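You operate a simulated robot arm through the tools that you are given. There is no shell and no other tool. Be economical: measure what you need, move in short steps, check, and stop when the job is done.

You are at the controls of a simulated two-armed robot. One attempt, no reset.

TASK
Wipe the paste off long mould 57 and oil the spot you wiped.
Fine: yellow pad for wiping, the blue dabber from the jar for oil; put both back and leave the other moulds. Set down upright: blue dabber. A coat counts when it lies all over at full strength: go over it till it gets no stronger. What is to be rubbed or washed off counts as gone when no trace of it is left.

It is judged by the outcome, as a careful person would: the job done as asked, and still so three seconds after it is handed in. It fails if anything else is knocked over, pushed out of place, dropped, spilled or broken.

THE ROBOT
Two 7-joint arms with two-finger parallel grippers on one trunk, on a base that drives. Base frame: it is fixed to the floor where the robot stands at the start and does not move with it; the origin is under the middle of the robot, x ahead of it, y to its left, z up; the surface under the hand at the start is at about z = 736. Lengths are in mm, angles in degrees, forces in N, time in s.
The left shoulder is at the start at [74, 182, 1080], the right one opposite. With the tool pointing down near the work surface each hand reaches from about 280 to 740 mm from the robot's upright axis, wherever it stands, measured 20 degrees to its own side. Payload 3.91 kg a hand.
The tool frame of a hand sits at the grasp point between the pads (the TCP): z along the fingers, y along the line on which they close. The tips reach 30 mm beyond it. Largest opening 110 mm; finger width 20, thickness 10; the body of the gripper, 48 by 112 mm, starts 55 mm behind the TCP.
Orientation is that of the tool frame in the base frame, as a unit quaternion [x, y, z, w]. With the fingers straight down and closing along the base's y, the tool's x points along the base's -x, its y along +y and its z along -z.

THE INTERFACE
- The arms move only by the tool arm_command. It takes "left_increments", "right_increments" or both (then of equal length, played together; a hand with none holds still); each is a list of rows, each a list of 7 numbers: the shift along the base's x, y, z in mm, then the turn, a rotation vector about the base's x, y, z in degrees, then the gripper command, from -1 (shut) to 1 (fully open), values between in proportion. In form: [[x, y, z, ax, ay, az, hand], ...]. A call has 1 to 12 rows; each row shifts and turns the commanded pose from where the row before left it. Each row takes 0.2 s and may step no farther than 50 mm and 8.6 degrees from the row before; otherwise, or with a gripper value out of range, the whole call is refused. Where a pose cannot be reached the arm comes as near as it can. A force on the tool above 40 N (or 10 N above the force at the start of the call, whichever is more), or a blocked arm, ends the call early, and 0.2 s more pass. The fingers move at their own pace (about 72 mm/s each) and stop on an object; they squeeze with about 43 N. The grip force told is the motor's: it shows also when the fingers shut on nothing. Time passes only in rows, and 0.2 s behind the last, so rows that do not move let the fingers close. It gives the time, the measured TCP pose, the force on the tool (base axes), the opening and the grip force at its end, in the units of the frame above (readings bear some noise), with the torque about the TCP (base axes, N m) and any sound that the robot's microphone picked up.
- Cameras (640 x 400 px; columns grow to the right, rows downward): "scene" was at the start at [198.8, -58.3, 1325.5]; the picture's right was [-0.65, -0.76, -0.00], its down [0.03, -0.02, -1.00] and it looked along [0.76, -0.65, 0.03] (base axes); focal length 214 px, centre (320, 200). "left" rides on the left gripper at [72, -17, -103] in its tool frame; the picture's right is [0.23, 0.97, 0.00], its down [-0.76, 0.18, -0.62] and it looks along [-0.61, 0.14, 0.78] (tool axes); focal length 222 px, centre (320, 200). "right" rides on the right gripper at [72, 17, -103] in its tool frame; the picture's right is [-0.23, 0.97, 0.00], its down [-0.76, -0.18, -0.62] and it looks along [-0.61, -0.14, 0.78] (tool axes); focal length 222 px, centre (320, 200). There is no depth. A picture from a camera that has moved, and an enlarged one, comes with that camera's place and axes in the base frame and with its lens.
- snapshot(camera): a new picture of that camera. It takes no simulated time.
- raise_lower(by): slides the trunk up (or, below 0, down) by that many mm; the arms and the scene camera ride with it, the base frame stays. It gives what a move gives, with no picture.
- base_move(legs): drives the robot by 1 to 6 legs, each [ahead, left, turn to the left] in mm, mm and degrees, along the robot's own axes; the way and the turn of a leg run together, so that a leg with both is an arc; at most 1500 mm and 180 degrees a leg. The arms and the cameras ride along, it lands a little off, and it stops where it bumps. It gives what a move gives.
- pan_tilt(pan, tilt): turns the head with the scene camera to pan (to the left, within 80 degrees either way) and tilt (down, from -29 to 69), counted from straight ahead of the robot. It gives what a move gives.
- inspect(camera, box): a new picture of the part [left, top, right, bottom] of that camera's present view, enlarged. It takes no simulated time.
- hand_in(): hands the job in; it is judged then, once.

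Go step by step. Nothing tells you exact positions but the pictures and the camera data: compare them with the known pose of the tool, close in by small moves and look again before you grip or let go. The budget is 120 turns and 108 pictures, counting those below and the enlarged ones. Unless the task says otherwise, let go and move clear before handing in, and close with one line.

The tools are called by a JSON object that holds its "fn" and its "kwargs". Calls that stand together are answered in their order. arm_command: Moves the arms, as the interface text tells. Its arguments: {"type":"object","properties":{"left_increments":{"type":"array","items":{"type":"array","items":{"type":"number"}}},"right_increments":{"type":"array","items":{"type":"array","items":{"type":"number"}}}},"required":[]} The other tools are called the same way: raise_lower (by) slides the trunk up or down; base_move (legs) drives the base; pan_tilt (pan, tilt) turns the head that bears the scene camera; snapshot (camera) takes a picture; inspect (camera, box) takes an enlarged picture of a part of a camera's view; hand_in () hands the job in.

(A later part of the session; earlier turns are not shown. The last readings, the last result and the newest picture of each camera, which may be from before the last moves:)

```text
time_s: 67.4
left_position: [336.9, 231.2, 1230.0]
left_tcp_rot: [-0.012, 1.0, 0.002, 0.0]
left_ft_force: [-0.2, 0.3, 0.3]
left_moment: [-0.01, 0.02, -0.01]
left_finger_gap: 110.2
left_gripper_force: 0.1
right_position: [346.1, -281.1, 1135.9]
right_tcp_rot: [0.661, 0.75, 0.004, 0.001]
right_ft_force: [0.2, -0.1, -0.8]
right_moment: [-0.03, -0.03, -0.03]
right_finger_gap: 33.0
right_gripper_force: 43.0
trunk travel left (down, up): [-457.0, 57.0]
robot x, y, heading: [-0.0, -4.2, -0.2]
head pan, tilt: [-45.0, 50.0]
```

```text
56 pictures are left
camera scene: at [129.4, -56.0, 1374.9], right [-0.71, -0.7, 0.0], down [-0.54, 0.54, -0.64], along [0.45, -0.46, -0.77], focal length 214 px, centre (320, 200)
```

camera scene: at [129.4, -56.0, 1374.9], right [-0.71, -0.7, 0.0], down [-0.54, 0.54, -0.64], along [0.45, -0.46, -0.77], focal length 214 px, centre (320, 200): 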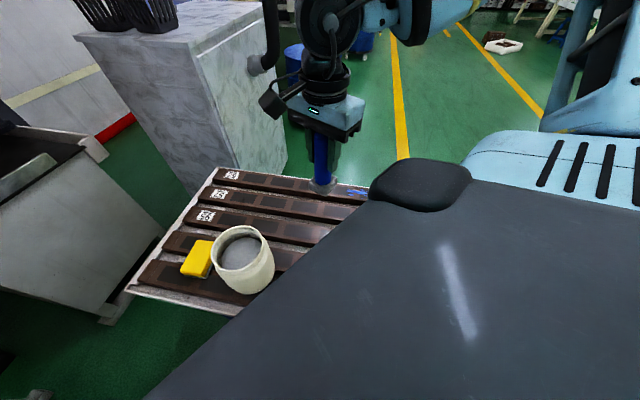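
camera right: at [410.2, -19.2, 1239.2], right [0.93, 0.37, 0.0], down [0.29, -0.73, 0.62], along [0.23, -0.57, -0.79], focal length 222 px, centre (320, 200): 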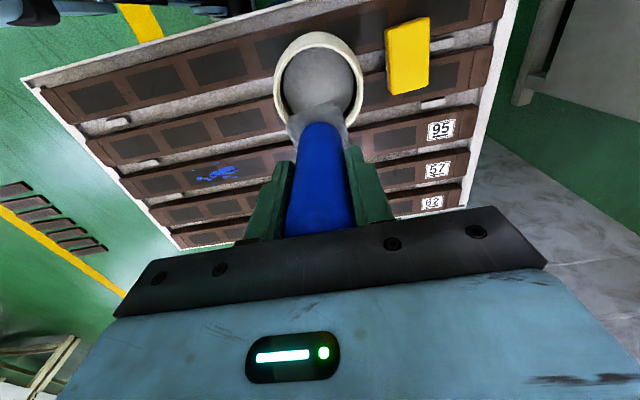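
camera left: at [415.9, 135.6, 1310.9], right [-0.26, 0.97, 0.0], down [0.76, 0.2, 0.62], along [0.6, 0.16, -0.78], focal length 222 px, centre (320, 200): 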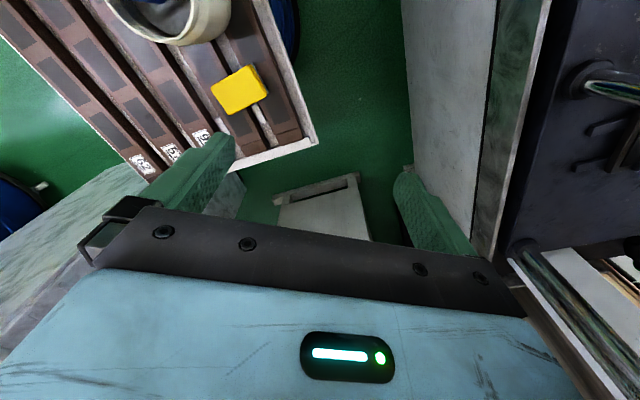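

Moving over the far end of the spot on mould 57 and aligning yaw with the mould.

{"fn": "arm_command", "kwargs": {"right_increments": [[13, -33, -20, 0, 0, 7, -1], [13, -33, -25, 0, 0, 7, -1], [13, -33, -30, 0, 0, 7, -1], [14, -32, -30, 0, 0, 6.3, -1], [0, 0, -45, 0, 0, 0, -1]]}}

{"fn": "snapshot", "kwargs": {"camera": "right"}}

{"fn": "inspect", "kwargs": {"camera": "scene", "box": [270, 90, 430, 220]}}

```text
time_s: 68.6
left_position: [337.6, 232.2, 1231.1]
left_tcp_rot: [-0.012, 1.0, 0.002, 0.0]
left_ft_force: [0.3, -0.4, -0.1]
left_moment: [0.03, 0.01, -0.01]
left_finger_gap: 109.8
left_gripper_force: 0.0
right_position: [401.3, -413.1, 982.3]
right_tcp_rot: [0.464, 0.886, 0.003, 0.0]
right_ft_force: [0.1, -0.1, -1.7]
right_moment: [-0.02, 0.02, 0.02]
right_finger_gap: 33.0
right_gripper_force: 43.0
trunk travel left (down, up): [-457.0, 57.0]
robot x, y, heading: [-2.1, -1.1, -0.3]
head pan, tilt: [-45.0, 50.0]
```

```text
55 pictures are left
camera right: at [374.2, -343.9, 1086.4], right [0.93, 0.37, 0.01], down [0.28, -0.73, 0.62], along [0.23, -0.58, -0.78], focal length 222 px, centre (320, 200)
```

right: 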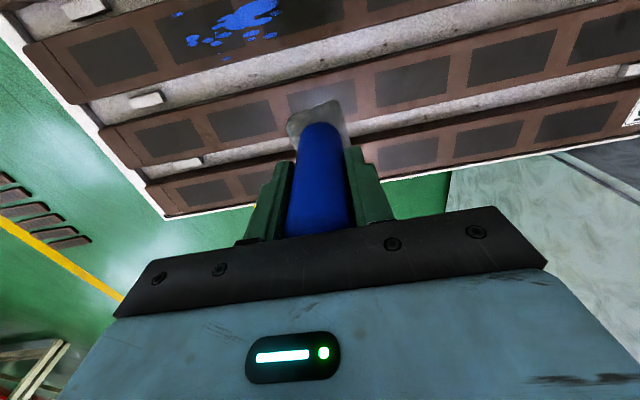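

```text
3.08 times, centred on (350, 155) of scene
camera zoom: at [130.1, -55.8, 1374.8], right [-0.71, -0.7, 0.0], down [-0.54, 0.54, -0.64], along [0.45, -0.46, -0.77], focal length 660 px, centre (228, 338)
```

zoom: 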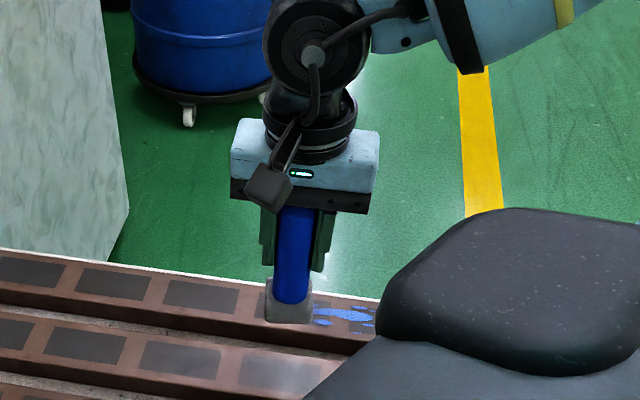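

{"fn": "inspect", "kwargs": {"camera": "right", "box": [260, 80, 380, 180]}}

```text
4.00 times, centred on (320, 130) of right
camera zoom: at [374.2, -343.9, 1086.4], right [0.93, 0.37, 0.01], down [0.28, -0.73, 0.62], along [0.23, -0.58, -0.78], focal length 888 px, centre (320, 480)
```

zoom: 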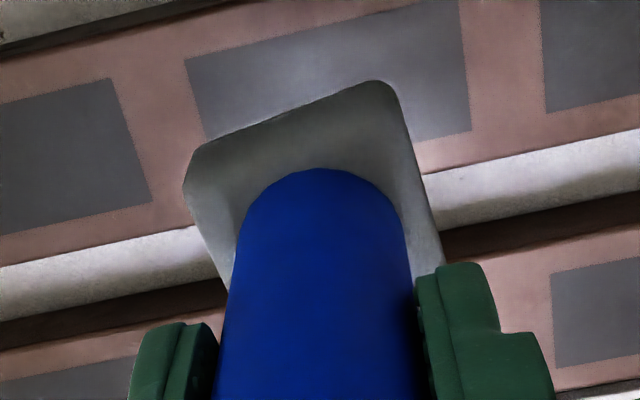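

The block is rotated about +8° relative to the mould; I'll correct that and lower to near contact.

{"fn": "arm_command", "kwargs": {"right_increments": [[-2, 0, -30, 0, 0, -8, -1], [0, 0, -30, 0, 0, 0, -1], [0, 0, -25, 0, 0, 0, -1]]}}

{"fn": "snapshot", "kwargs": {"camera": "right"}}

```text
time_s: 69.4
left_position: [337.3, 231.9, 1231.1]
left_tcp_rot: [-0.011, 1.0, 0.002, -0.001]
left_ft_force: [0.3, -0.1, 0.8]
left_moment: [0.01, 0.02, 0.0]
left_finger_gap: 110.1
left_gripper_force: 0.1
right_position: [397.6, -411.6, 899.6]
right_tcp_rot: [0.526, 0.851, 0.004, 0.0]
right_ft_force: [-0.4, 0.4, -1.8]
right_moment: [0.0, 0.0, -0.02]
right_finger_gap: 33.2
right_gripper_force: 43.3
trunk travel left (down, up): [-457.0, 57.0]
robot x, y, heading: [-1.5, -0.8, -0.5]
head pan, tilt: [-45.0, 50.0]
```

```text
52 pictures are left
camera right: at [381.4, -340.6, 1002.9], right [0.97, 0.23, 0.01], down [0.18, -0.76, 0.62], along [0.15, -0.6, -0.79], focal length 222 px, centre (320, 200)
```

right: 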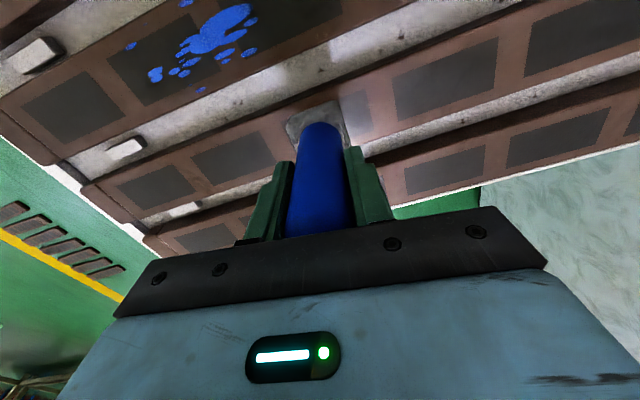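

Aligned. Lowering to contact in small steps.

{"fn": "arm_command", "kwargs": {"right_increments": [[0, 0, -10, 0, 0, 0, -1], [0, 0, -8, 0, 0, 0, -1], [0, 0, -4, 0, 0, 0, -1]]}}

{"fn": "arm_command", "kwargs": {"right_increments": [[0, 0, -3, 0, 0, 0, -1], [0, 0, -2, 0, 0, 0, -1]]}}

```text
time_s: 70.2
left_position: [337.2, 232.3, 1229.8]
left_tcp_rot: [-0.012, 1.0, 0.001, 0.001]
left_ft_force: [-0.6, -0.4, -0.4]
left_moment: [-0.01, -0.01, 0.01]
left_finger_gap: 110.0
left_gripper_force: 0.0
right_position: [397.5, -411.6, 877.2]
right_tcp_rot: [0.526, 0.851, 0.004, 0.0]
right_ft_force: [-0.3, -0.2, -1.1]
right_moment: [0.04, -0.02, 0.02]
right_finger_gap: 32.9
right_gripper_force: 43.1
trunk travel left (down, up): [-457.0, 57.0]
robot x, y, heading: [1.2, -0.2, -0.4]
head pan, tilt: [-45.0, 50.0]
```

```text
time_s: 70.8
left_position: [338.0, 231.5, 1230.8]
left_tcp_rot: [-0.012, 1.0, 0.002, 0.001]
left_ft_force: [-0.6, 0.5, 0.8]
left_moment: [0.0, 0.01, 0.05]
left_finger_gap: 109.6
left_gripper_force: 0.1
right_position: [398.4, -413.1, 873.6]
right_tcp_rot: [0.526, 0.85, 0.002, 0.0]
right_ft_force: [-0.6, 0.2, -1.9]
right_moment: [0.02, 0.01, 0.0]
right_finger_gap: 33.1
right_gripper_force: 42.4
trunk travel left (down, up): [-457.0, 57.0]
robot x, y, heading: [-0.2, 0.2, -0.4]
head pan, tilt: [-45.0, 50.0]
```

{"fn": "arm_command", "kwargs": {"right_increments": [[0, 0, -2, 0, 0, 0, -1], [0, 0, -2, 0, 0, 0, -1]]}}

{"fn": "snapshot", "kwargs": {"camera": "right"}}

```text
time_s: 71.4
left_position: [338.0, 232.1, 1230.7]
left_tcp_rot: [-0.012, 1.0, 0.002, 0.001]
left_ft_force: [-0.8, 0.0, 0.0]
left_moment: [0.01, -0.02, 0.01]
left_finger_gap: 110.0
left_gripper_force: 0.0
right_position: [398.5, -413.1, 869.3]
right_tcp_rot: [0.526, 0.85, 0.004, 0.001]
right_ft_force: [0.7, 0.6, -1.2]
right_moment: [0.01, 0.01, -0.01]
right_finger_gap: 33.2
right_gripper_force: 42.2
trunk travel left (down, up): [-457.0, 57.0]
robot x, y, heading: [-1.1, -1.0, -0.4]
head pan, tilt: [-45.0, 50.0]
```

```text
51 pictures are left
camera right: at [381.5, -340.9, 972.7], right [0.97, 0.23, 0.01], down [0.18, -0.76, 0.62], along [0.15, -0.6, -0.79], focal length 222 px, centre (320, 200)
```

right: 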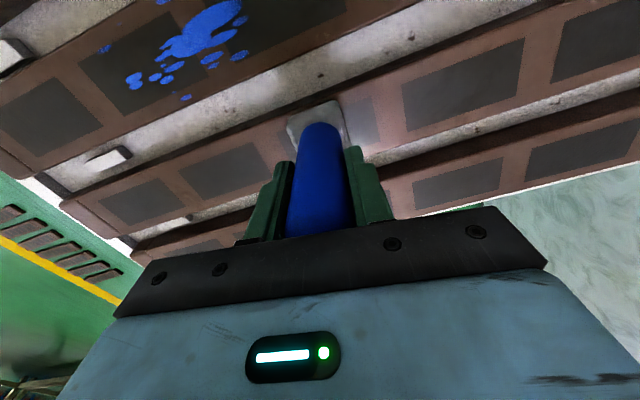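

{"fn": "arm_command", "kwargs": {"right_increments": [[0, 0, -2, 0, 0, 0, -1], [0, 0, -2, 0, 0, 0, -1], [0, 0, -1, 0, 0, 0, -1]]}}

```text
time_s: 72.2
left_position: [338.3, 232.1, 1230.9]
left_tcp_rot: [-0.012, 1.0, 0.002, 0.002]
left_ft_force: [-0.1, 0.2, 0.7]
left_moment: [0.01, -0.01, -0.01]
left_finger_gap: 109.9
left_gripper_force: 0.1
right_position: [398.4, -412.1, 863.9]
right_tcp_rot: [0.526, 0.85, 0.004, 0.0]
right_ft_force: [0.2, -0.3, -0.5]
right_moment: [-0.02, -0.01, -0.03]
right_finger_gap: 33.0
right_gripper_force: 42.9
trunk travel left (down, up): [-457.0, 57.0]
robot x, y, heading: [-2.1, -0.5, -0.4]
head pan, tilt: [-45.0, 50.0]
```

{"fn": "arm_command", "kwargs": {"right_increments": [[0, 0, -2, 0, 0, 0, -1], [0, 0, -2, 0, 0, 0, -1], [0, 0, -1, 0, 0, 0, -1]]}}

```text
time_s: 73.0
left_position: [337.3, 231.6, 1230.9]
left_tcp_rot: [-0.012, 1.0, 0.002, 0.001]
left_ft_force: [-0.2, -0.3, 0.1]
left_moment: [0.0, 0.02, 0.01]
left_finger_gap: 110.1
left_gripper_force: 0.0
right_position: [398.6, -412.3, 860.0]
right_tcp_rot: [0.526, 0.85, 0.003, 0.0]
right_ft_force: [-0.3, -0.2, 1.6]
right_moment: [-0.03, 0.13, 0.02]
right_finger_gap: 32.9
right_gripper_force: 43.2
trunk travel left (down, up): [-457.0, 57.0]
robot x, y, heading: [-1.8, -4.6, -0.1]
head pan, tilt: [-45.0, 50.0]
```

Contact at z≈860. A touch more pressure, then pull along the first lane.

{"fn": "arm_command", "kwargs": {"right_increments": [[0, 0, -1, 0, 0, 0, -1], [-6, -4, 0, 0, 0, 0, -1], [-13, -9, 0, 0, 0, 0, -1], [-13, -9, 0, 0, 0, 0, -1], [-13, -9, 0, 0, 0, 0, -1], [-13, -9, 0, 0, 0, 0, -1], [-13, -9, 0, 0, 0, 0, -1], [-13, -9, 0, 0, 0, 0, -1], [-13, -9, 0, 0, 0, 0, -1], [-13, -9, 0, 0, 0, 0, -1], [-13, -9, 0, 0, 0, 0, -1], [-13, -9, 0, 0, 0, 0, -1]]}}

{"fn": "snapshot", "kwargs": {"camera": "right"}}

```text
time_s: 75.6
left_position: [336.7, 233.7, 1231.2]
left_tcp_rot: [-0.013, 1.0, 0.001, 0.001]
left_ft_force: [1.3, 0.2, 0.1]
left_moment: [0.0, -0.01, 0.05]
left_finger_gap: 110.0
left_gripper_force: 0.0
right_position: [262.6, -505.7, 859.1]
right_tcp_rot: [0.526, 0.85, 0.005, 0.003]
right_ft_force: [4.3, 3.9, 10.0]
right_moment: [0.27, -0.15, -0.08]
right_finger_gap: 33.1
right_gripper_force: 43.2
trunk travel left (down, up): [-457.0, 57.0]
robot x, y, heading: [0.4, -1.2, -0.3]
head pan, tilt: [-45.0, 50.0]
```

```text
50 pictures are left
camera right: at [245.9, -434.6, 962.8], right [0.97, 0.23, 0.01], down [0.18, -0.76, 0.62], along [0.15, -0.6, -0.78], focal length 222 px, centre (320, 200)
```

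right: 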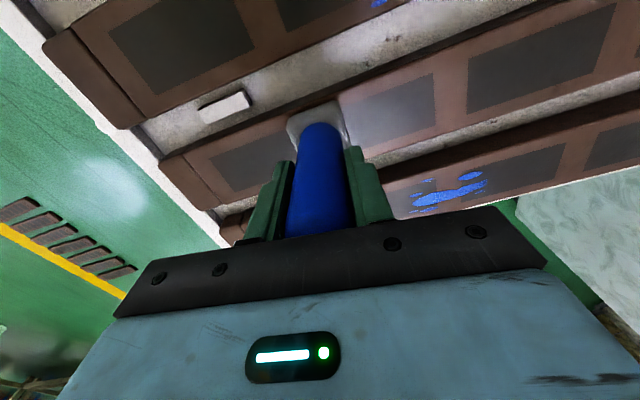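

{"fn": "inspect", "kwargs": {"camera": "right", "box": [280, 0, 640, 225]}}

```text
1.78 times, centred on (460, 112) of right
camera zoom: at [245.9, -434.6, 962.8], right [0.97, 0.23, 0.01], down [0.18, -0.76, 0.62], along [0.15, -0.6, -0.78], focal length 395 px, centre (71, 356)
```

zoom: 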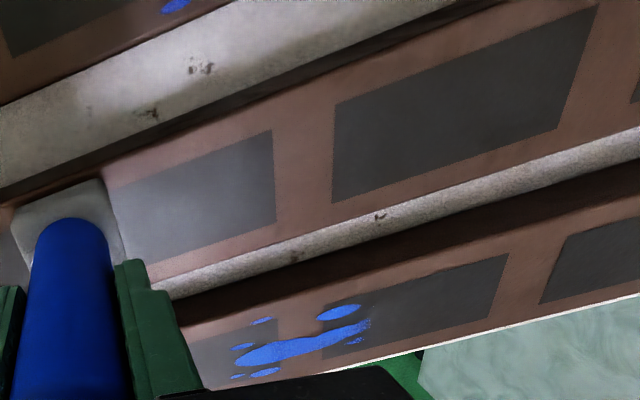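

No clear sheen yet after one pass. Moving to the second lane and repeating.

{"fn": "arm_command", "kwargs": {"right_increments": [[0, 0, 15, 0, 0, 0, -1], [37, 18, 0, 0, 0, 0, -1], [37, 18, 0, 0, 0, 0, -1], [37, 18, 0, 0, 0, 0, -1], [37, 18, 0, 0, 0, 0, -1], [0, 0, -10, 0, 0, 0, -1], [0, 0, -4, 0, 0, 0, -1], [0, 0, -1.5, 0, 0, 0, -1]]}}

```text
time_s: 77.4
left_position: [336.1, 232.7, 1231.0]
left_tcp_rot: [-0.013, 1.0, 0.002, 0.001]
left_ft_force: [-0.6, -0.2, 0.5]
left_moment: [0.0, 0.02, 0.01]
left_finger_gap: 109.8
left_gripper_force: 0.1
right_position: [411.1, -432.9, 859.5]
right_tcp_rot: [0.526, 0.85, 0.003, 0.001]
right_ft_force: [-4.4, 0.6, 10.0]
right_moment: [-0.04, 0.64, -0.05]
right_finger_gap: 33.1
right_gripper_force: 43.3
trunk travel left (down, up): [-457.0, 57.0]
robot x, y, heading: [-0.6, -2.1, -0.2]
head pan, tilt: [-45.0, 50.0]
```

{"fn": "arm_command", "kwargs": {"right_increments": [[-6, -4, 0, 0, 0, 0, -1], [-13, -9, 0, 0, 0, 0, -1], [-13, -9, 0, 0, 0, 0, -1], [-13, -9, 0, 0, 0, 0, -1], [-13, -9, 0, 0, 0, 0, -1], [-13, -9, 0, 0, 0, 0, -1], [-13, -9, 0, 0, 0, 0, -1], [-13, -9, 0, 0, 0, 0, -1], [-13, -9, 0, 0, 0, 0, -1], [-13, -9, 0, 0, 0, 0, -1], [-13, -9, 0, 0, 0, 0, -1], [-5, -4, 0, 0, 0, 0, -1]]}}

{"fn": "inspect", "kwargs": {"camera": "right", "box": [280, 0, 640, 225]}}

```text
time_s: 80.0
left_position: [337.6, 234.6, 1230.9]
left_tcp_rot: [-0.013, 1.0, 0.001, 0.0]
left_ft_force: [-0.3, -0.9, 0.7]
left_moment: [0.01, 0.0, -0.02]
left_finger_gap: 109.9
left_gripper_force: 0.0
right_position: [273.2, -529.5, 860.7]
right_tcp_rot: [0.526, 0.851, 0.004, 0.003]
right_ft_force: [12.5, 7.1, 22.7]
right_moment: [0.69, -0.53, -0.13]
right_finger_gap: 32.8
right_gripper_force: 42.7
trunk travel left (down, up): [-457.0, 57.0]
robot x, y, heading: [0.6, -6.4, -0.4]
head pan, tilt: [-45.0, 50.0]
```

```text
1.78 times, centred on (460, 112) of right
camera zoom: at [254.7, -458.5, 963.4], right [0.97, 0.23, 0.01], down [0.18, -0.76, 0.62], along [0.15, -0.6, -0.78], focal length 395 px, centre (71, 356)
```

zoom: 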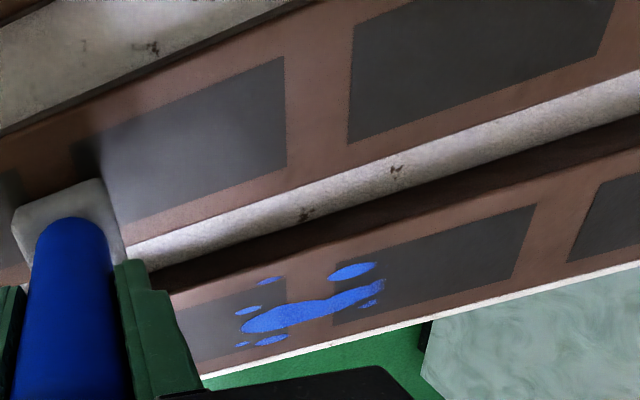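

I'll lift away and look at the whole mould for oil sheen.

{"fn": "arm_command", "kwargs": {"right_increments": [[0, 0, 20, 0, 0, 0, -1], [0, 0, 45, 0, 0, 0, -1], [-10, 0, 45, 0, 0, 0, -1], [-20, 0, 40, 0, 0, 0, -1], [-30, 10, 30, 0, 0, 0, -1], [-30, 20, 20, 0, 0, 0, -1]]}}

{"fn": "snapshot", "kwargs": {"camera": "right"}}

{"fn": "inspect", "kwargs": {"camera": "right", "box": [340, 0, 600, 160]}}

```text
time_s: 81.4
left_position: [335.4, 232.9, 1230.9]
left_tcp_rot: [-0.013, 1.0, 0.002, 0.0]
left_ft_force: [0.0, -0.1, -2.0]
left_moment: [0.01, -0.02, 0.01]
left_finger_gap: 109.7
left_gripper_force: 0.0
right_position: [180.5, -501.0, 1058.5]
right_tcp_rot: [0.527, 0.85, 0.003, 0.001]
right_ft_force: [-0.7, -0.5, -0.6]
right_moment: [-0.02, 0.0, -0.04]
right_finger_gap: 33.1
right_gripper_force: 43.1
trunk travel left (down, up): [-457.0, 57.0]
robot x, y, heading: [2.2, -5.6, -0.4]
head pan, tilt: [-45.0, 50.0]
```

```text
47 pictures are left
camera right: at [164.2, -429.1, 1161.6], right [0.97, 0.23, 0.01], down [0.18, -0.76, 0.62], along [0.15, -0.6, -0.79], focal length 222 px, centre (320, 200)
```

right: 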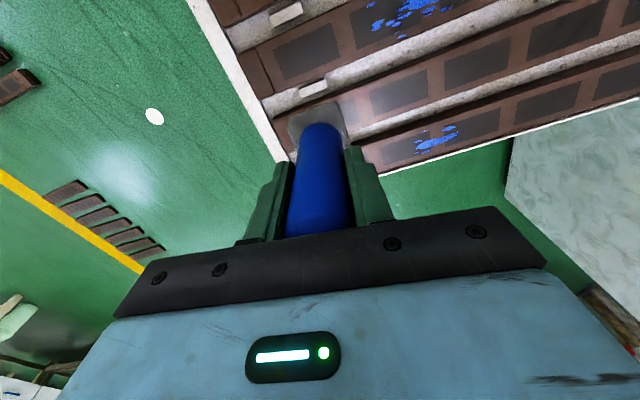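

```text
2.46 times, centred on (470, 80) of right
camera zoom: at [164.2, -429.1, 1161.6], right [0.97, 0.23, 0.01], down [0.18, -0.76, 0.62], along [0.15, -0.6, -0.79], focal length 547 px, centre (-49, 495)
```

zoom: 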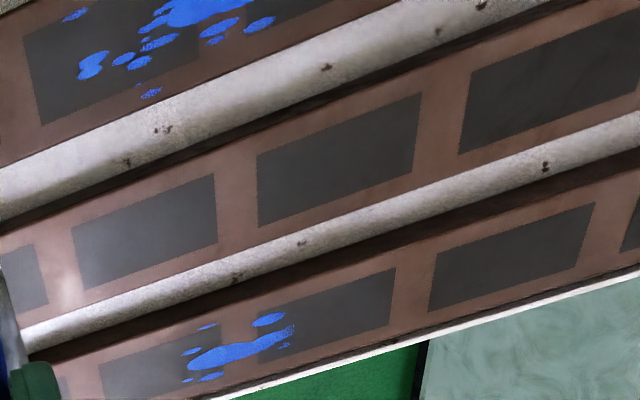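

No obvious oil is visible. I'll zoom tightly at the boundary of the oiled stretch before deciding whether the dabber needs loading.

{"fn": "inspect", "kwargs": {"camera": "right", "box": [420, 25, 540, 105]}}

{"fn": "inspect", "kwargs": {"camera": "right", "box": [270, 80, 370, 160]}}

```text
5.00 times, centred on (480, 65) of right
camera zoom: at [164.2, -429.1, 1161.6], right [0.97, 0.23, 0.01], down [0.18, -0.76, 0.62], along [0.15, -0.6, -0.79], focal length 1111 px, centre (-480, 875)
```

zoom: 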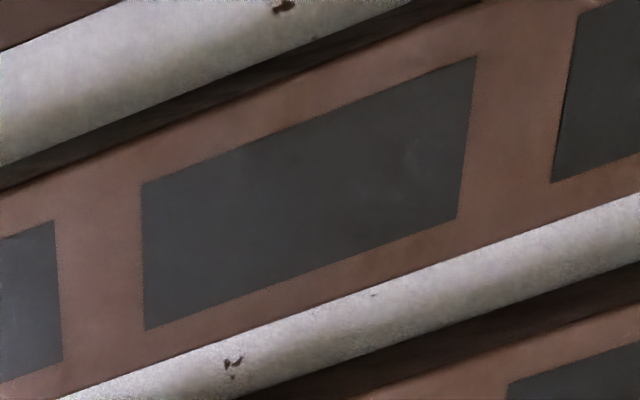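

```text
5.00 times, centred on (320, 120) of right
camera zoom: at [164.2, -429.1, 1161.6], right [0.97, 0.23, 0.01], down [0.18, -0.76, 0.62], along [0.15, -0.6, -0.79], focal length 1111 px, centre (320, 600)
```

zoom: 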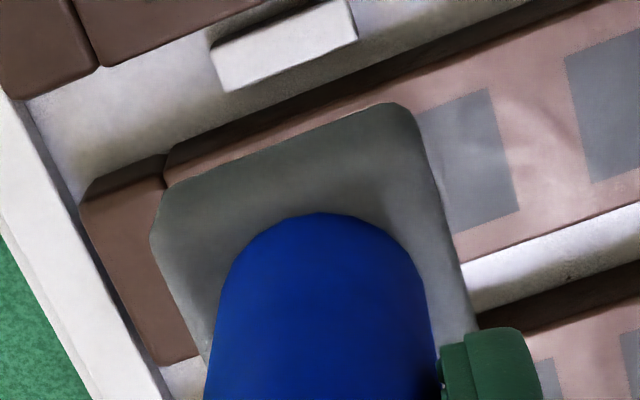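

Inconclusive. I'll test by rubbing longer at one place in the middle of the spot and looking again.

{"fn": "arm_command", "kwargs": {"right_increments": [[40, 8, -20, 0, 0, 0, -1], [40, 9, -25, 0, 0, 0, -1], [41, 9, -25, 0, 0, 0, -1], [42, 10, -25, 0, 0, 0, -1], [0, 0, -45, 0, 0, 0, -1], [0, 0, -40, 0, 0, 0, -1], [0, 0, -12, 0, 0, 0, -1], [0, 0, -4, 0, 0, 0, -1], [0, 0, -2, 0, 0, 0, -1]]}}

```text
time_s: 83.4
left_position: [337.5, 231.7, 1231.1]
left_tcp_rot: [-0.012, 1.0, 0.002, 0.001]
left_ft_force: [1.0, 0.1, -0.1]
left_moment: [0.0, 0.01, 0.01]
left_finger_gap: 110.0
left_gripper_force: 0.2
right_position: [343.7, -466.1, 859.5]
right_tcp_rot: [0.526, 0.85, 0.004, 0.001]
right_ft_force: [0.1, 0.2, 2.2]
right_moment: [-0.05, 0.15, -0.01]
right_finger_gap: 33.2
right_gripper_force: 43.2
trunk travel left (down, up): [-457.0, 57.0]
robot x, y, heading: [0.0, 0.4, -0.2]
head pan, tilt: [-45.0, 50.0]
```

{"fn": "arm_command", "kwargs": {"right_increments": [[0, 0, -1, 0, 0, 0, -1], [-5, -3.4, 0, 0, 0, 0, -1], [-5, -3.4, 0, 0, 0, 0, -1], [4, 2.7, 0, 0, 0, 0, -1], [4, 2.7, 0, 0, 0, 0, -1], [-4, -2.7, 0, 0, 0, 0, -1], [-4, -2.7, 0, 0, 0, 0, -1], [4, 2.7, 0, 0, 0, 0, -1], [4, 2.7, 0, 0, 0, 0, -1], [-4, -2.7, 0, 0, 0, 0, -1], [-4, -2.7, 0, 0, 0, 0, -1], [-4, -2.7, 0, 0, 0, 0, -1]]}}

```text
time_s: 86.0
left_position: [337.2, 232.5, 1230.5]
left_tcp_rot: [-0.013, 1.0, 0.002, 0.001]
left_ft_force: [0.0, 0.1, 0.1]
left_moment: [-0.02, 0.02, 0.0]
left_finger_gap: 109.8
left_gripper_force: 0.1
right_position: [330.6, -473.2, 858.8]
right_tcp_rot: [0.527, 0.85, 0.004, 0.001]
right_ft_force: [5.8, 3.4, 8.4]
right_moment: [0.21, -0.36, 0.01]
right_finger_gap: 32.9
right_gripper_force: 43.0
trunk travel left (down, up): [-457.0, 57.0]
robot x, y, heading: [0.0, -2.1, -0.4]
head pan, tilt: [-45.0, 50.0]
```

{"fn": "arm_command", "kwargs": {"right_increments": [[0, 0, 20, 0, 0, 0, -1], [-10, 0, 45, 0, 0, 0, -1], [-25, 0, 40, 0, 0, 0, -1], [-35, 0, 30, 0, 0, 0, -1], [-35, 0, 30, 0, 0, 0, -1], [-35, 0, 0, 0, 0, 0, -1]]}}

{"fn": "inspect", "kwargs": {"camera": "right", "box": [340, 0, 600, 160]}}

```text
time_s: 87.4
left_position: [337.6, 231.2, 1230.6]
left_tcp_rot: [-0.011, 1.0, 0.002, 0.001]
left_ft_force: [0.0, -0.3, -0.2]
left_moment: [-0.03, 0.0, 0.02]
left_finger_gap: 109.7
left_gripper_force: 0.0
right_position: [186.9, -474.1, 1026.5]
right_tcp_rot: [0.527, 0.85, 0.003, -0.001]
right_ft_force: [-1.0, 0.6, -1.0]
right_moment: [0.0, 0.02, 0.0]
right_finger_gap: 32.9
right_gripper_force: 43.0
trunk travel left (down, up): [-457.0, 57.0]
robot x, y, heading: [2.0, -0.4, -0.3]
head pan, tilt: [-45.0, 50.0]
```

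```text
2.46 times, centred on (470, 80) of right
camera zoom: at [170.5, -402.7, 1128.4], right [0.97, 0.23, 0.01], down [0.18, -0.77, 0.62], along [0.15, -0.6, -0.79], focal length 547 px, centre (-49, 495)
```

zoom: 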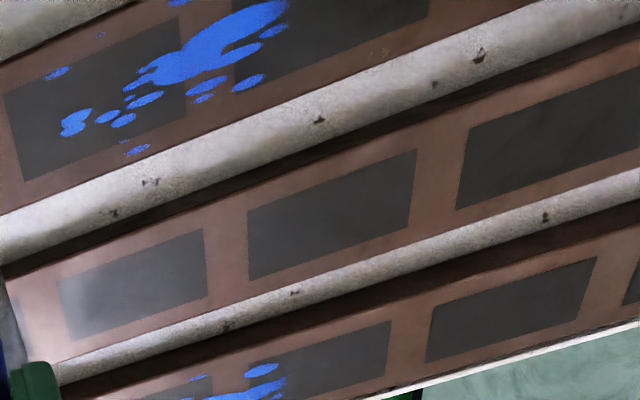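

No oil is showing, so the dabber seems not to be loaded. I'll take it back to the jar and press it onto the soaked pad.

{"fn": "arm_command", "kwargs": {"right_increments": [[30, 36, 20, 0, 0, -3.2, -1], [30, 36, 15, 0, 0, -3.2, -1], [30, 36, 15, 0, 0, -3.2, -1], [30, 36, 15, 0, 0, -3.2, -1], [30, 36, 15, 0, 0, -3.2, -1], [9, 13, 30, 0, 0, -3.2, -1]]}}

{"fn": "base_move", "kwargs": {"legs": [[0, 0, 27.5]]}}

{"fn": "snapshot", "kwargs": {"camera": "right"}}

{"fn": "inspect", "kwargs": {"camera": "scene", "box": [220, 110, 380, 240]}}

```text
refused: row 1 steps farther than a row can; nothing moved
```

```text
time_s: 89.2
left_position: [188.6, 363.7, 1230.3]
left_tcp_rot: [-0.255, 0.967, 0.001, 0.001]
left_ft_force: [0.0, 0.4, 0.7]
left_moment: [0.0, 0.04, -0.01]
left_finger_gap: 110.2
left_gripper_force: 0.1
right_position: [389.8, -328.7, 1025.1]
right_tcp_rot: [0.305, 0.952, 0.004, -0.001]
right_ft_force: [-0.1, 0.1, -1.4]
right_moment: [0.01, -0.02, 0.04]
right_finger_gap: 32.8
right_gripper_force: 43.0
trunk travel left (down, up): [-457.0, 57.0]
robot x, y, heading: [-2.5, -3.1, 28.0]
head pan, tilt: [-45.0, 50.0]
```

```text
42 pictures are left
camera right: at [340.5, -275.3, 1128.2], right [0.75, 0.66, 0.01], down [0.52, -0.59, 0.62], along [0.41, -0.46, -0.79], focal length 222 px, centre (320, 200)
```

right: 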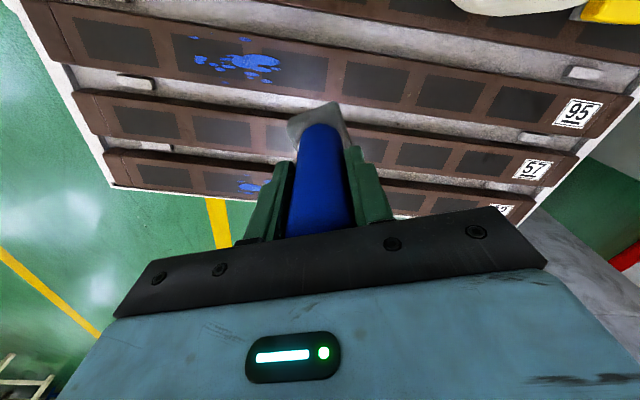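

```text
3.08 times, centred on (300, 175) of scene
camera zoom: at [139.8, 12.5, 1374.9], right [-0.3, -0.95, 0.0], down [-0.73, 0.23, -0.64], along [0.61, -0.19, -0.77], focal length 660 px, centre (382, 277)
```

zoom: 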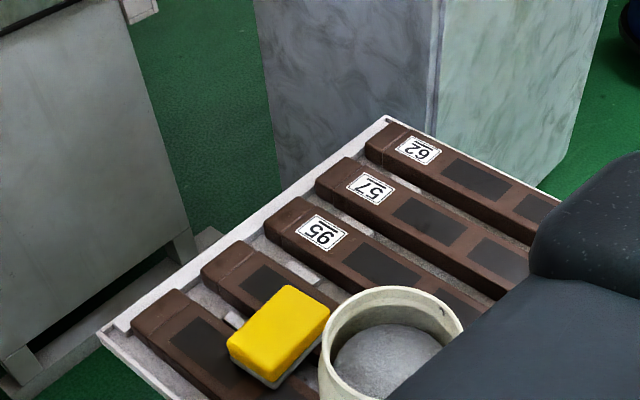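

{"fn": "inspect", "kwargs": {"camera": "right", "box": [60, 20, 480, 220]}}

```text
1.52 times, centred on (270, 120) of right
camera zoom: at [340.5, -275.3, 1128.2], right [0.75, 0.66, 0.01], down [0.52, -0.59, 0.62], along [0.41, -0.46, -0.79], focal length 338 px, centre (396, 322)
```

zoom: 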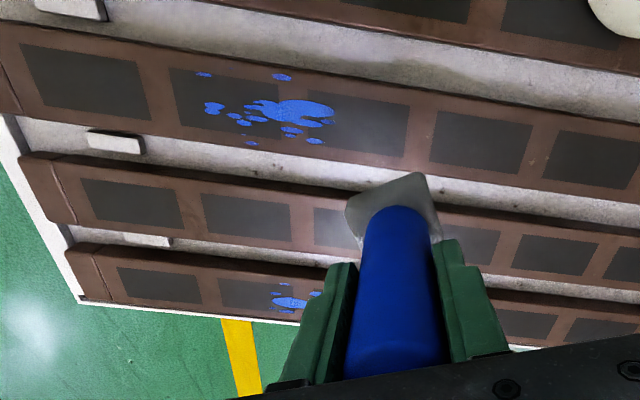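

No oil film yet, so loading the dabber is needed. Raise first, then move over the jar.

{"fn": "arm_command", "kwargs": {"right_increments": [[0, 10, 45, 0, 0, -3, -1], [5, 20, 40, 0, 0, -3, -1], [7, 35, 20, 0, 0, -3, -1], [7, 40, 0, 0, 0, -3, -1], [7, 40, 0, 0, 0, -3, -1], [7, 40, 0, 0, 0, -3, -1], [7, 40, 0, 0, 0, -1.7, -1], [7, 15, 0, 0, 0, 0, -1]]}}

{"fn": "snapshot", "kwargs": {"camera": "right"}}

{"fn": "inspect", "kwargs": {"camera": "scene", "box": [220, 110, 380, 240]}}

```text
time_s: 91.0
left_position: [188.2, 363.1, 1231.0]
left_tcp_rot: [-0.254, 0.967, 0.001, 0.0]
left_ft_force: [-0.2, -0.1, 0.5]
left_moment: [0.0, 0.01, 0.03]
left_finger_gap: 110.0
left_gripper_force: 0.0
right_position: [434.8, -90.3, 1128.5]
right_tcp_rot: [0.463, 0.886, 0.004, -0.001]
right_ft_force: [-0.4, 0.0, -1.0]
right_moment: [-0.05, -0.01, -0.01]
right_finger_gap: 32.8
right_gripper_force: 42.6
trunk travel left (down, up): [-457.0, 57.0]
robot x, y, heading: [1.2, -1.2, 27.6]
head pan, tilt: [-45.0, 50.0]
```

```text
39 pictures are left
camera right: at [408.6, -21.8, 1233.2], right [0.93, 0.37, 0.0], down [0.29, -0.73, 0.62], along [0.23, -0.57, -0.79], focal length 222 px, centre (320, 200)
```

right: 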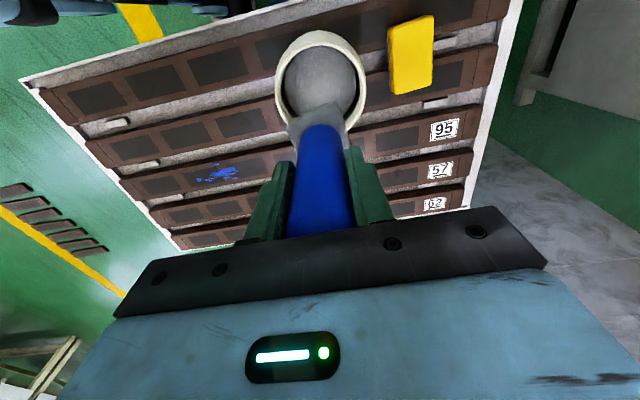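

```text
3.08 times, centred on (300, 175) of scene
camera zoom: at [140.0, 12.6, 1374.9], right [-0.3, -0.95, 0.0], down [-0.73, 0.23, -0.64], along [0.61, -0.19, -0.77], focal length 660 px, centre (382, 277)
```

zoom: 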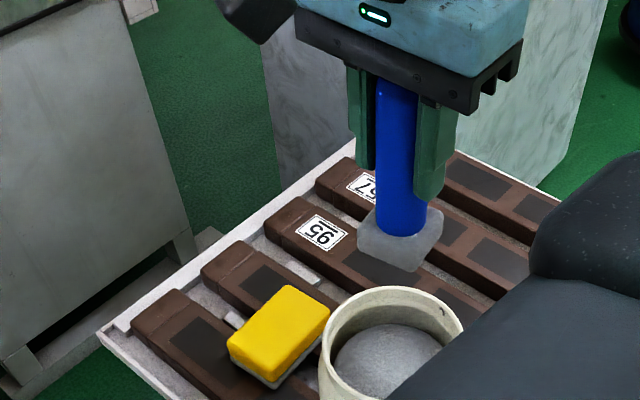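

Aligned with the jar again. Lowering the dabber to the pad in the jar.

{"fn": "arm_command", "kwargs": {"right_increments": [[1.5, 3, -30, 0, 0, 0, -1], [0, 0, -35, 0, 0, 0, -1], [0, 0, -35, 0, 0, 0, -1], [0, 0, -35, 0, 0, 0, -1], [0, 0, -18, 0, 0, 0, -1], [0, 0, -8, 0, 0, 0, -1]]}}

{"fn": "snapshot", "kwargs": {"camera": "right"}}

```text
time_s: 92.4
left_position: [188.1, 364.2, 1230.5]
left_tcp_rot: [-0.254, 0.967, 0.001, 0.0]
left_ft_force: [0.4, 0.2, -0.1]
left_moment: [0.0, 0.03, -0.02]
left_finger_gap: 109.8
left_gripper_force: 0.1
right_position: [436.8, -86.6, 967.8]
right_tcp_rot: [0.463, 0.886, 0.003, 0.0]
right_ft_force: [-0.9, 0.4, -1.4]
right_moment: [-0.03, 0.02, -0.03]
right_finger_gap: 33.5
right_gripper_force: 42.8
trunk travel left (down, up): [-457.0, 57.0]
robot x, y, heading: [-2.3, -1.9, 27.5]
head pan, tilt: [-45.0, 50.0]
```

```text
37 pictures are left
camera right: at [409.8, -18.9, 1071.8], right [0.93, 0.37, 0.01], down [0.29, -0.73, 0.62], along [0.23, -0.57, -0.78], focal length 222 px, centre (320, 200)
```

right: 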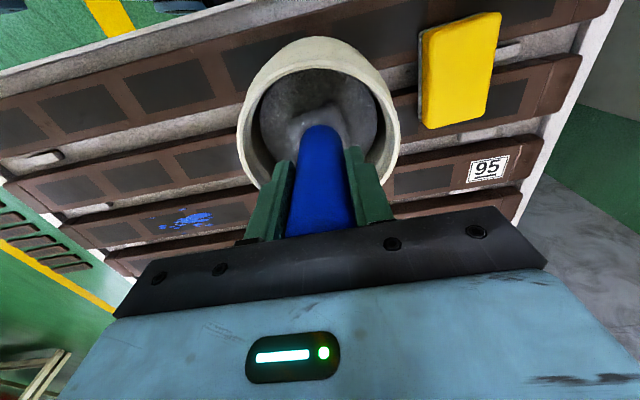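

{"fn": "arm_command", "kwargs": {"right_increments": [[0, 0, -3, 0, 0, 0, -1], [0, 0, -2, 0, 0, 0, -1], [0, 0, -2, 0, 0, 0, -1], [0, 0, 0, 0, 0, 0, -1]]}}

```text
time_s: 93.4
left_position: [188.4, 363.3, 1231.2]
left_tcp_rot: [-0.255, 0.967, 0.002, 0.0]
left_ft_force: [0.2, -0.7, 1.5]
left_moment: [0.03, -0.02, 0.0]
left_finger_gap: 109.8
left_gripper_force: 0.1
right_position: [437.2, -88.1, 963.2]
right_tcp_rot: [0.463, 0.886, 0.004, 0.0]
right_ft_force: [1.0, -1.0, 12.0]
right_moment: [-0.19, 0.3, 0.02]
right_finger_gap: 33.1
right_gripper_force: 42.9
trunk travel left (down, up): [-457.0, 57.0]
robot x, y, heading: [-4.3, 2.3, 27.8]
head pan, tilt: [-45.0, 50.0]
```

Pressing on the pad with 12 N. I'll dwell and press a touch more to soak it, then lift.

{"fn": "arm_command", "kwargs": {"right_increments": [[0, 0, -1, 0, 0, 0, -1], [0, 0, 0, 0, 0, 0, -1], [0, 0, 0, 0, 0, 0, -1], [0, 0, 0, 0, 0, 0, -1], [0, 0, 0, 0, 0, 0, -1], [0, 0, 2, 0, 0, 0, -1], [0, 0, -2, 0, 0, 0, -1], [0, 0, 0, 0, 0, 0, -1], [0, 0, 0, 0, 0, 0, -1], [0, 0, 0, 0, 0, 0, -1]]}}

{"fn": "arm_command", "kwargs": {"right_increments": [[0, 0, 10, 0, 0, 0, -1], [0, 0, 35, 0, 0, 0, -1], [0, 0, 35, 0, 0, 0, -1], [0, 0, 35, 0, 0, 0, -1], [0, 0, 35, 0, 0, 0, -1], [0, 0, 25, 0, 0, 0, -1]]}}

{"fn": "inspect", "kwargs": {"camera": "scene", "box": [220, 110, 380, 240]}}

```text
time_s: 94.4
left_position: [187.9, 363.5, 1230.7]
left_tcp_rot: [-0.254, 0.967, 0.002, 0.0]
left_ft_force: [0.5, -1.0, 0.2]
left_moment: [0.0, 0.02, -0.04]
left_finger_gap: 109.8
left_gripper_force: 0.0
right_position: [435.6, -86.4, 964.5]
right_tcp_rot: [0.462, 0.887, 0.006, 0.001]
right_ft_force: [-3.0, -3.3, 23.5]
right_moment: [-0.53, 0.91, -0.05]
right_finger_gap: 33.1
right_gripper_force: 42.5
trunk travel left (down, up): [-457.0, 57.0]
robot x, y, heading: [1.7, -0.1, 27.6]
head pan, tilt: [-45.0, 50.0]
stopped in row 4 (right hand): the force on the tool passed its limit at 41 N (the readings are from after the stop); the commanded pose is now the measured one
```

```text
time_s: 95.8
left_position: [189.1, 364.7, 1230.3]
left_tcp_rot: [-0.254, 0.967, 0.002, 0.001]
left_ft_force: [0.1, 0.1, -0.5]
left_moment: [-0.03, 0.04, 0.01]
left_finger_gap: 110.0
left_gripper_force: 0.1
right_position: [437.8, -88.5, 1136.9]
right_tcp_rot: [0.463, 0.886, 0.004, 0.001]
right_ft_force: [0.4, 0.0, -1.8]
right_moment: [-0.01, 0.01, 0.03]
right_finger_gap: 32.8
right_gripper_force: 42.4
trunk travel left (down, up): [-457.0, 57.0]
robot x, y, heading: [0.3, -1.4, 27.7]
head pan, tilt: [-45.0, 50.0]
```

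```text
3.08 times, centred on (300, 175) of scene
camera zoom: at [139.7, 12.7, 1374.9], right [-0.3, -0.95, 0.0], down [-0.73, 0.23, -0.64], along [0.61, -0.19, -0.77], focal length 660 px, centre (382, 277)
```

zoom: 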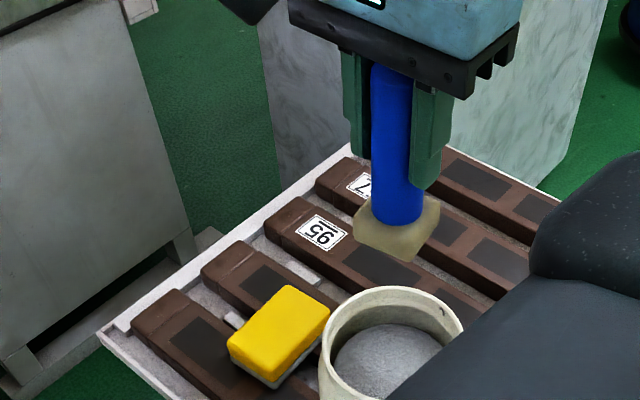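

The dabber head is now amber: it is loaded with oil. Going back to mould 57 the same way.

{"fn": "base_move", "kwargs": {"legs": [[0, 0, -27.6]]}}

{"fn": "arm_command", "kwargs": {"right_increments": [[13, -33, -20, 0, 0, 7, -1], [13, -33, -25, 0, 0, 7, -1], [13, -33, -30, 0, 0, 5, -1], [12, -32, -30, 0, 0, 0, -1], [0, 0, -45, 0, 0, 0, -1], [0, 0, -45, 0, 0, 0, -1], [0, 0, -40, 0, 0, 0, -1]]}}

{"fn": "snapshot", "kwargs": {"camera": "right"}}

```text
time_s: 97.6
left_position: [334.1, 236.2, 1230.9]
left_tcp_rot: [-0.017, 1.0, 0.002, 0.001]
left_ft_force: [0.1, -0.2, -0.7]
left_moment: [-0.01, -0.01, 0.0]
left_finger_gap: 110.3
left_gripper_force: 0.0
right_position: [349.4, -280.9, 1137.3]
right_tcp_rot: [0.66, 0.752, 0.004, 0.002]
right_ft_force: [0.2, -0.6, -0.5]
right_moment: [0.01, 0.01, -0.01]
right_finger_gap: 33.2
right_gripper_force: 43.0
trunk travel left (down, up): [-457.0, 57.0]
robot x, y, heading: [2.5, -2.0, 0.3]
head pan, tilt: [-45.0, 50.0]
```

```text
time_s: 99.2
left_position: [335.2, 235.5, 1229.3]
left_tcp_rot: [-0.018, 1.0, 0.002, -0.001]
left_ft_force: [-0.4, -0.5, -0.2]
left_moment: [-0.04, 0.0, -0.02]
left_finger_gap: 110.1
left_gripper_force: 0.0
right_position: [402.5, -414.0, 900.0]
right_tcp_rot: [0.527, 0.85, 0.005, 0.001]
right_ft_force: [0.6, 0.0, -0.4]
right_moment: [0.01, 0.0, -0.01]
right_finger_gap: 33.4
right_gripper_force: 43.0
trunk travel left (down, up): [-457.0, 57.0]
robot x, y, heading: [-0.5, 2.2, 0.3]
head pan, tilt: [-45.0, 50.0]
```

```text
35 pictures are left
camera right: at [385.0, -342.6, 1003.9], right [0.97, 0.23, 0.01], down [0.17, -0.77, 0.62], along [0.15, -0.6, -0.79], focal length 222 px, centre (320, 200)
```

right: 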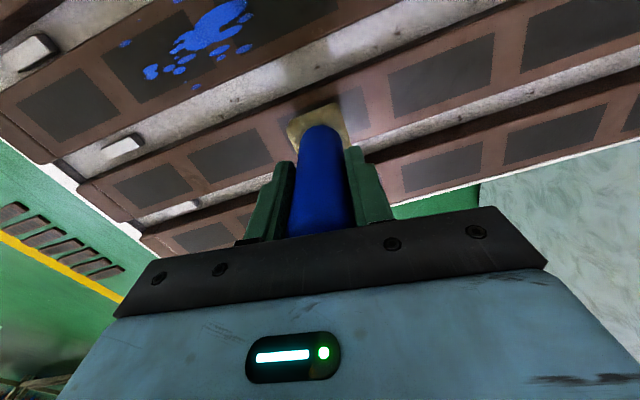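

{"fn": "arm_command", "kwargs": {"right_increments": [[-1.5, 2.5, -15, 0, 0, 0, -1], [0, 0, -15, 0, 0, 0, -1], [0, 0, -5, 0, 0, 0, -1], [0, 0, -3, 0, 0, 0, -1], [0, 0, -1.5, 0, 0, 0, -1]]}}

```text
time_s: 100.4
left_position: [335.3, 235.3, 1230.2]
left_tcp_rot: [-0.018, 1.0, 0.001, 0.0]
left_ft_force: [-0.6, 1.1, 0.3]
left_moment: [0.01, 0.02, -0.04]
left_finger_gap: 109.9
left_gripper_force: 0.1
right_position: [396.9, -409.5, 862.1]
right_tcp_rot: [0.527, 0.85, 0.004, 0.002]
right_ft_force: [-0.3, 0.4, -1.0]
right_moment: [0.0, 0.0, 0.0]
right_finger_gap: 33.2
right_gripper_force: 42.9
trunk travel left (down, up): [-457.0, 57.0]
robot x, y, heading: [-1.9, 0.3, 0.3]
head pan, tilt: [-45.0, 50.0]
```

{"fn": "arm_command", "kwargs": {"right_increments": [[1.7, -2.5, -1.5, 0, 0, 0, -1], [0, 0, -1.5, 0, 0, 0, -1], [0, 0, -0.5, 0, 0, 0, -1]]}}

```text
time_s: 101.2
left_position: [333.4, 234.7, 1231.6]
left_tcp_rot: [-0.017, 1.0, 0.001, 0.0]
left_ft_force: [0.0, -0.4, 0.0]
left_moment: [-0.01, -0.03, -0.02]
left_finger_gap: 110.1
left_gripper_force: 0.1
right_position: [400.7, -410.4, 859.2]
right_tcp_rot: [0.528, 0.849, 0.005, 0.002]
right_ft_force: [-1.0, -0.8, 6.9]
right_moment: [-0.13, 0.31, 0.06]
right_finger_gap: 32.8
right_gripper_force: 43.3
trunk travel left (down, up): [-457.0, 57.0]
robot x, y, heading: [1.1, -3.1, 0.3]
head pan, tilt: [-45.0, 50.0]
```

Contact with 7 N. Pulling lane 1.

{"fn": "arm_command", "kwargs": {"right_increments": [[-6, -4, -0.5, 0, 0, 0, -1], [-13, -9, 0, 0, 0, 0, -1], [-13, -9, 0, 0, 0, 0, -1], [-13, -9, 0, 0, 0, 0, -1], [-13, -9, 0, 0, 0, 0, -1], [-13, -9, 0, 0, 0, 0, -1], [-13, -9, 0, 0, 0, 0, -1], [-13, -9, 0, 0, 0, 0, -1], [-13, -9, 0, 0, 0, 0, -1], [-13, -9, 0, 0, 0, 0, -1], [-13, -9, 0, 0, 0, 0, -1], [-3, -2, 0, 0, 0, 0, -1]]}}

{"fn": "inspect", "kwargs": {"camera": "right", "box": [280, 0, 640, 225]}}

```text
time_s: 103.8
left_position: [335.0, 237.2, 1230.4]
left_tcp_rot: [-0.018, 1.0, 0.002, 0.0]
left_ft_force: [0.3, 0.2, -0.1]
left_moment: [0.0, 0.0, -0.01]
left_finger_gap: 109.9
left_gripper_force: 0.1
right_position: [262.6, -506.3, 858.9]
right_tcp_rot: [0.527, 0.85, 0.005, 0.003]
right_ft_force: [9.8, 7.4, 16.7]
right_moment: [0.64, -0.38, -0.21]
right_finger_gap: 32.7
right_gripper_force: 42.9
trunk travel left (down, up): [-457.0, 57.0]
robot x, y, heading: [1.3, -1.1, 0.1]
head pan, tilt: [-45.0, 50.0]
```

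```text
1.78 times, centred on (460, 112) of right
camera zoom: at [245.4, -434.5, 962.6], right [0.97, 0.23, 0.01], down [0.17, -0.76, 0.62], along [0.15, -0.6, -0.78], focal length 395 px, centre (71, 356)
```

zoom: 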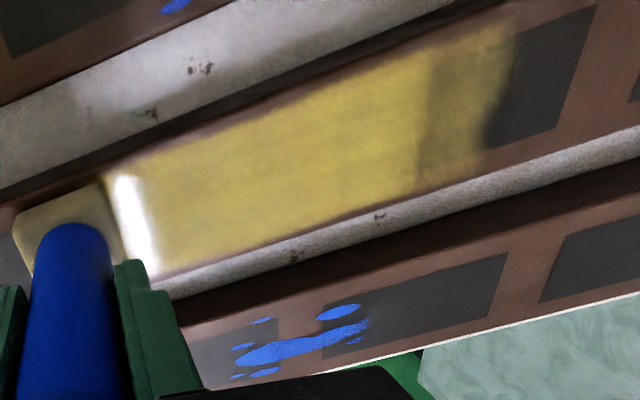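

Oil film is going on clearly. Now lane 2 on the outer side, starting again from the far end.

{"fn": "arm_command", "kwargs": {"right_increments": [[0, 0, 15, 0, 0, 0, -1], [37, 18, 0, 0, 0, 0, -1], [37, 18, 0, 0, 0, 0, -1], [37, 18, 0, 0, 0, 0, -1], [41, 20, 0, 0, 0, 0, -1], [0, 0, -10, 0, 0, 0, -1], [0, 0, -4, 0, 0, 0, -1], [0, 0, -1.5, 0, 0, 0, -1]]}}

```text
time_s: 105.6
left_position: [332.5, 235.6, 1231.9]
left_tcp_rot: [-0.017, 1.0, 0.002, 0.002]
left_ft_force: [-0.7, 1.0, 0.3]
left_moment: [-0.01, -0.03, 0.03]
left_finger_gap: 109.7
left_gripper_force: 0.0
right_position: [411.7, -435.0, 860.0]
right_tcp_rot: [0.528, 0.849, 0.005, 0.003]
right_ft_force: [-4.5, -1.2, 12.1]
right_moment: [-0.12, 0.7, 0.06]
right_finger_gap: 33.0
right_gripper_force: 43.2
trunk travel left (down, up): [-457.0, 57.0]
robot x, y, heading: [0.3, 1.1, 0.4]
head pan, tilt: [-45.0, 50.0]
```

{"fn": "arm_command", "kwargs": {"right_increments": [[0, 0, 0, 0, 0, 0, -1], [-6, -4, 0, 0, 0, 0, -1], [-13, -9, 0, 0, 0, 0, -1], [-13, -9, 0, 0, 0, 0, -1], [-13, -9, 0, 0, 0, 0, -1], [-13, -9, 0, 0, 0, 0, -1], [-13, -9, 0, 0, 0, 0, -1], [-13, -9, 0, 0, 0, 0, -1], [-13, -9, 0, 0, 0, 0, -1], [-13, -9, 0, 0, 0, 0, -1], [-13, -9, 0, 0, 0, 0, -1], [-13, -9, 0, 0, 0, 0, -1]]}}

{"fn": "inspect", "kwargs": {"camera": "right", "box": [280, 0, 640, 225]}}

```text
time_s: 108.2
left_position: [335.6, 238.1, 1230.6]
left_tcp_rot: [-0.017, 1.0, 0.001, 0.0]
left_ft_force: [0.8, -0.3, -0.2]
left_moment: [0.06, 0.01, -0.01]
left_finger_gap: 110.0
left_gripper_force: 0.1
right_position: [280.4, -526.8, 859.9]
right_tcp_rot: [0.527, 0.85, 0.005, 0.005]
right_ft_force: [12.3, 9.0, 23.9]
right_moment: [0.74, -0.42, -0.22]
right_finger_gap: 33.1
right_gripper_force: 43.4
trunk travel left (down, up): [-457.0, 57.0]
robot x, y, heading: [-0.1, 0.7, 0.1]
head pan, tilt: [-45.0, 50.0]
```

```text
1.78 times, centred on (460, 112) of right
camera zoom: at [262.4, -455.0, 963.1], right [0.97, 0.23, 0.01], down [0.17, -0.76, 0.62], along [0.15, -0.6, -0.78], focal length 395 px, centre (71, 356)
```

zoom: 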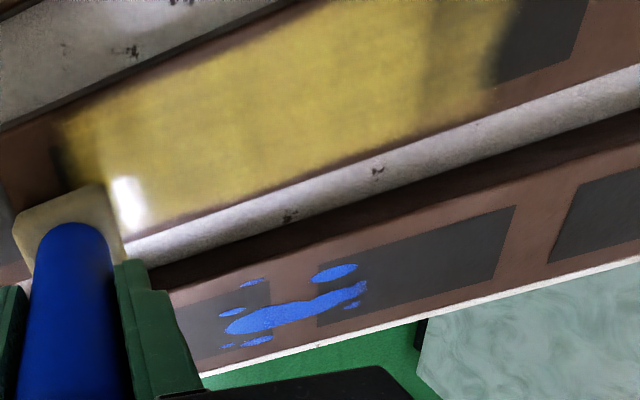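

Good cover. Another pass on the inner lane, slightly closer to the edge, to bring it to full strength.

{"fn": "arm_command", "kwargs": {"right_increments": [[0, 0, 15, 0, 0, 0, -1], [31, 29, 0, 0, 0, 0, -1], [31, 29, 0, 0, 0, 0, -1], [31, 29, 0, 0, 0, 0, -1], [31, 29, 0, 0, 0, 0, -1], [0, 4, -10, 0, 0, 0, -1], [0, 0, -4, 0, 0, 0, -1], [0, 0, -1.5, 0, 0, 0, -1]]}}

```text
time_s: 110.0
left_position: [333.3, 236.0, 1232.4]
left_tcp_rot: [-0.018, 1.0, 0.002, 0.002]
left_ft_force: [0.3, -0.1, -0.5]
left_moment: [-0.01, 0.01, -0.01]
left_finger_gap: 109.7
left_gripper_force: 0.1
right_position: [402.4, -406.9, 860.3]
right_tcp_rot: [0.528, 0.849, 0.005, 0.004]
right_ft_force: [-3.2, -1.8, 18.9]
right_moment: [-0.24, 0.79, -0.02]
right_finger_gap: 33.1
right_gripper_force: 43.5
trunk travel left (down, up): [-457.0, 57.0]
robot x, y, heading: [1.4, 0.7, -0.2]
head pan, tilt: [-45.0, 50.0]
```

{"fn": "arm_command", "kwargs": {"right_increments": [[0, 0, 0.5, 0, 0, 0, -1], [-8, -5.5, 0, 0, 0, 0, -1], [-14, -9.6, 0, 0, 0, 0, -1], [-14, -9.6, 0, 0, 0, 0, -1], [-14, -9.6, 0, 0, 0, 0, -1], [-14, -9.6, 0, 0, 0, 0, -1], [-14, -9.6, 0, 0, 0, 0, -1], [-14, -9.6, 0, 0, 0, 0, -1], [-14, -9.6, 0, 0, 0, 0, -1], [-14, -9.6, 0, 0, 0, 0, -1], [-14, -9.6, 0, 0, 0, 0, -1], [-12, -8, 0, 0, 0, 0, -1]]}}

{"fn": "arm_command", "kwargs": {"right_increments": [[0, 0, 15, 0, 0, 0, -1], [37, 18, 0, 0, 0, 0, -1], [37, 18, 0, 0, 0, 0, -1], [37, 18, 0, 0, 0, 0, -1], [41, 20, 0, 0, 0, 0, -1], [0, -2, -10, 0, 0, 0, -1], [0, 0, -4, 0, 0, 0, -1]]}}

```text
time_s: 112.6
left_position: [335.7, 238.3, 1230.5]
left_tcp_rot: [-0.018, 1.0, 0.001, 0.0]
left_ft_force: [0.0, -0.6, -0.4]
left_moment: [0.02, 0.0, -0.02]
left_finger_gap: 110.0
left_gripper_force: 0.1
right_position: [255.9, -506.6, 859.5]
right_tcp_rot: [0.527, 0.85, 0.004, 0.003]
right_ft_force: [11.5, 5.9, 18.2]
right_moment: [0.3, -0.62, 0.06]
right_finger_gap: 33.1
right_gripper_force: 42.9
trunk travel left (down, up): [-457.0, 57.0]
robot x, y, heading: [0.3, -2.6, 0.3]
head pan, tilt: [-45.0, 50.0]
```

```text
time_s: 114.2
left_position: [335.1, 236.3, 1230.2]
left_tcp_rot: [-0.017, 1.0, 0.001, 0.001]
left_ft_force: [-0.2, 0.5, -0.2]
left_moment: [0.0, -0.01, 0.0]
left_finger_gap: 110.0
left_gripper_force: 0.1
right_position: [408.3, -436.8, 859.9]
right_tcp_rot: [0.528, 0.849, 0.005, 0.002]
right_ft_force: [-2.6, -0.7, 4.8]
right_moment: [-0.16, 0.33, -0.03]
right_finger_gap: 33.2
right_gripper_force: 43.1
trunk travel left (down, up): [-457.0, 57.0]
robot x, y, heading: [-0.1, -0.8, 0.2]
head pan, tilt: [-45.0, 50.0]
```

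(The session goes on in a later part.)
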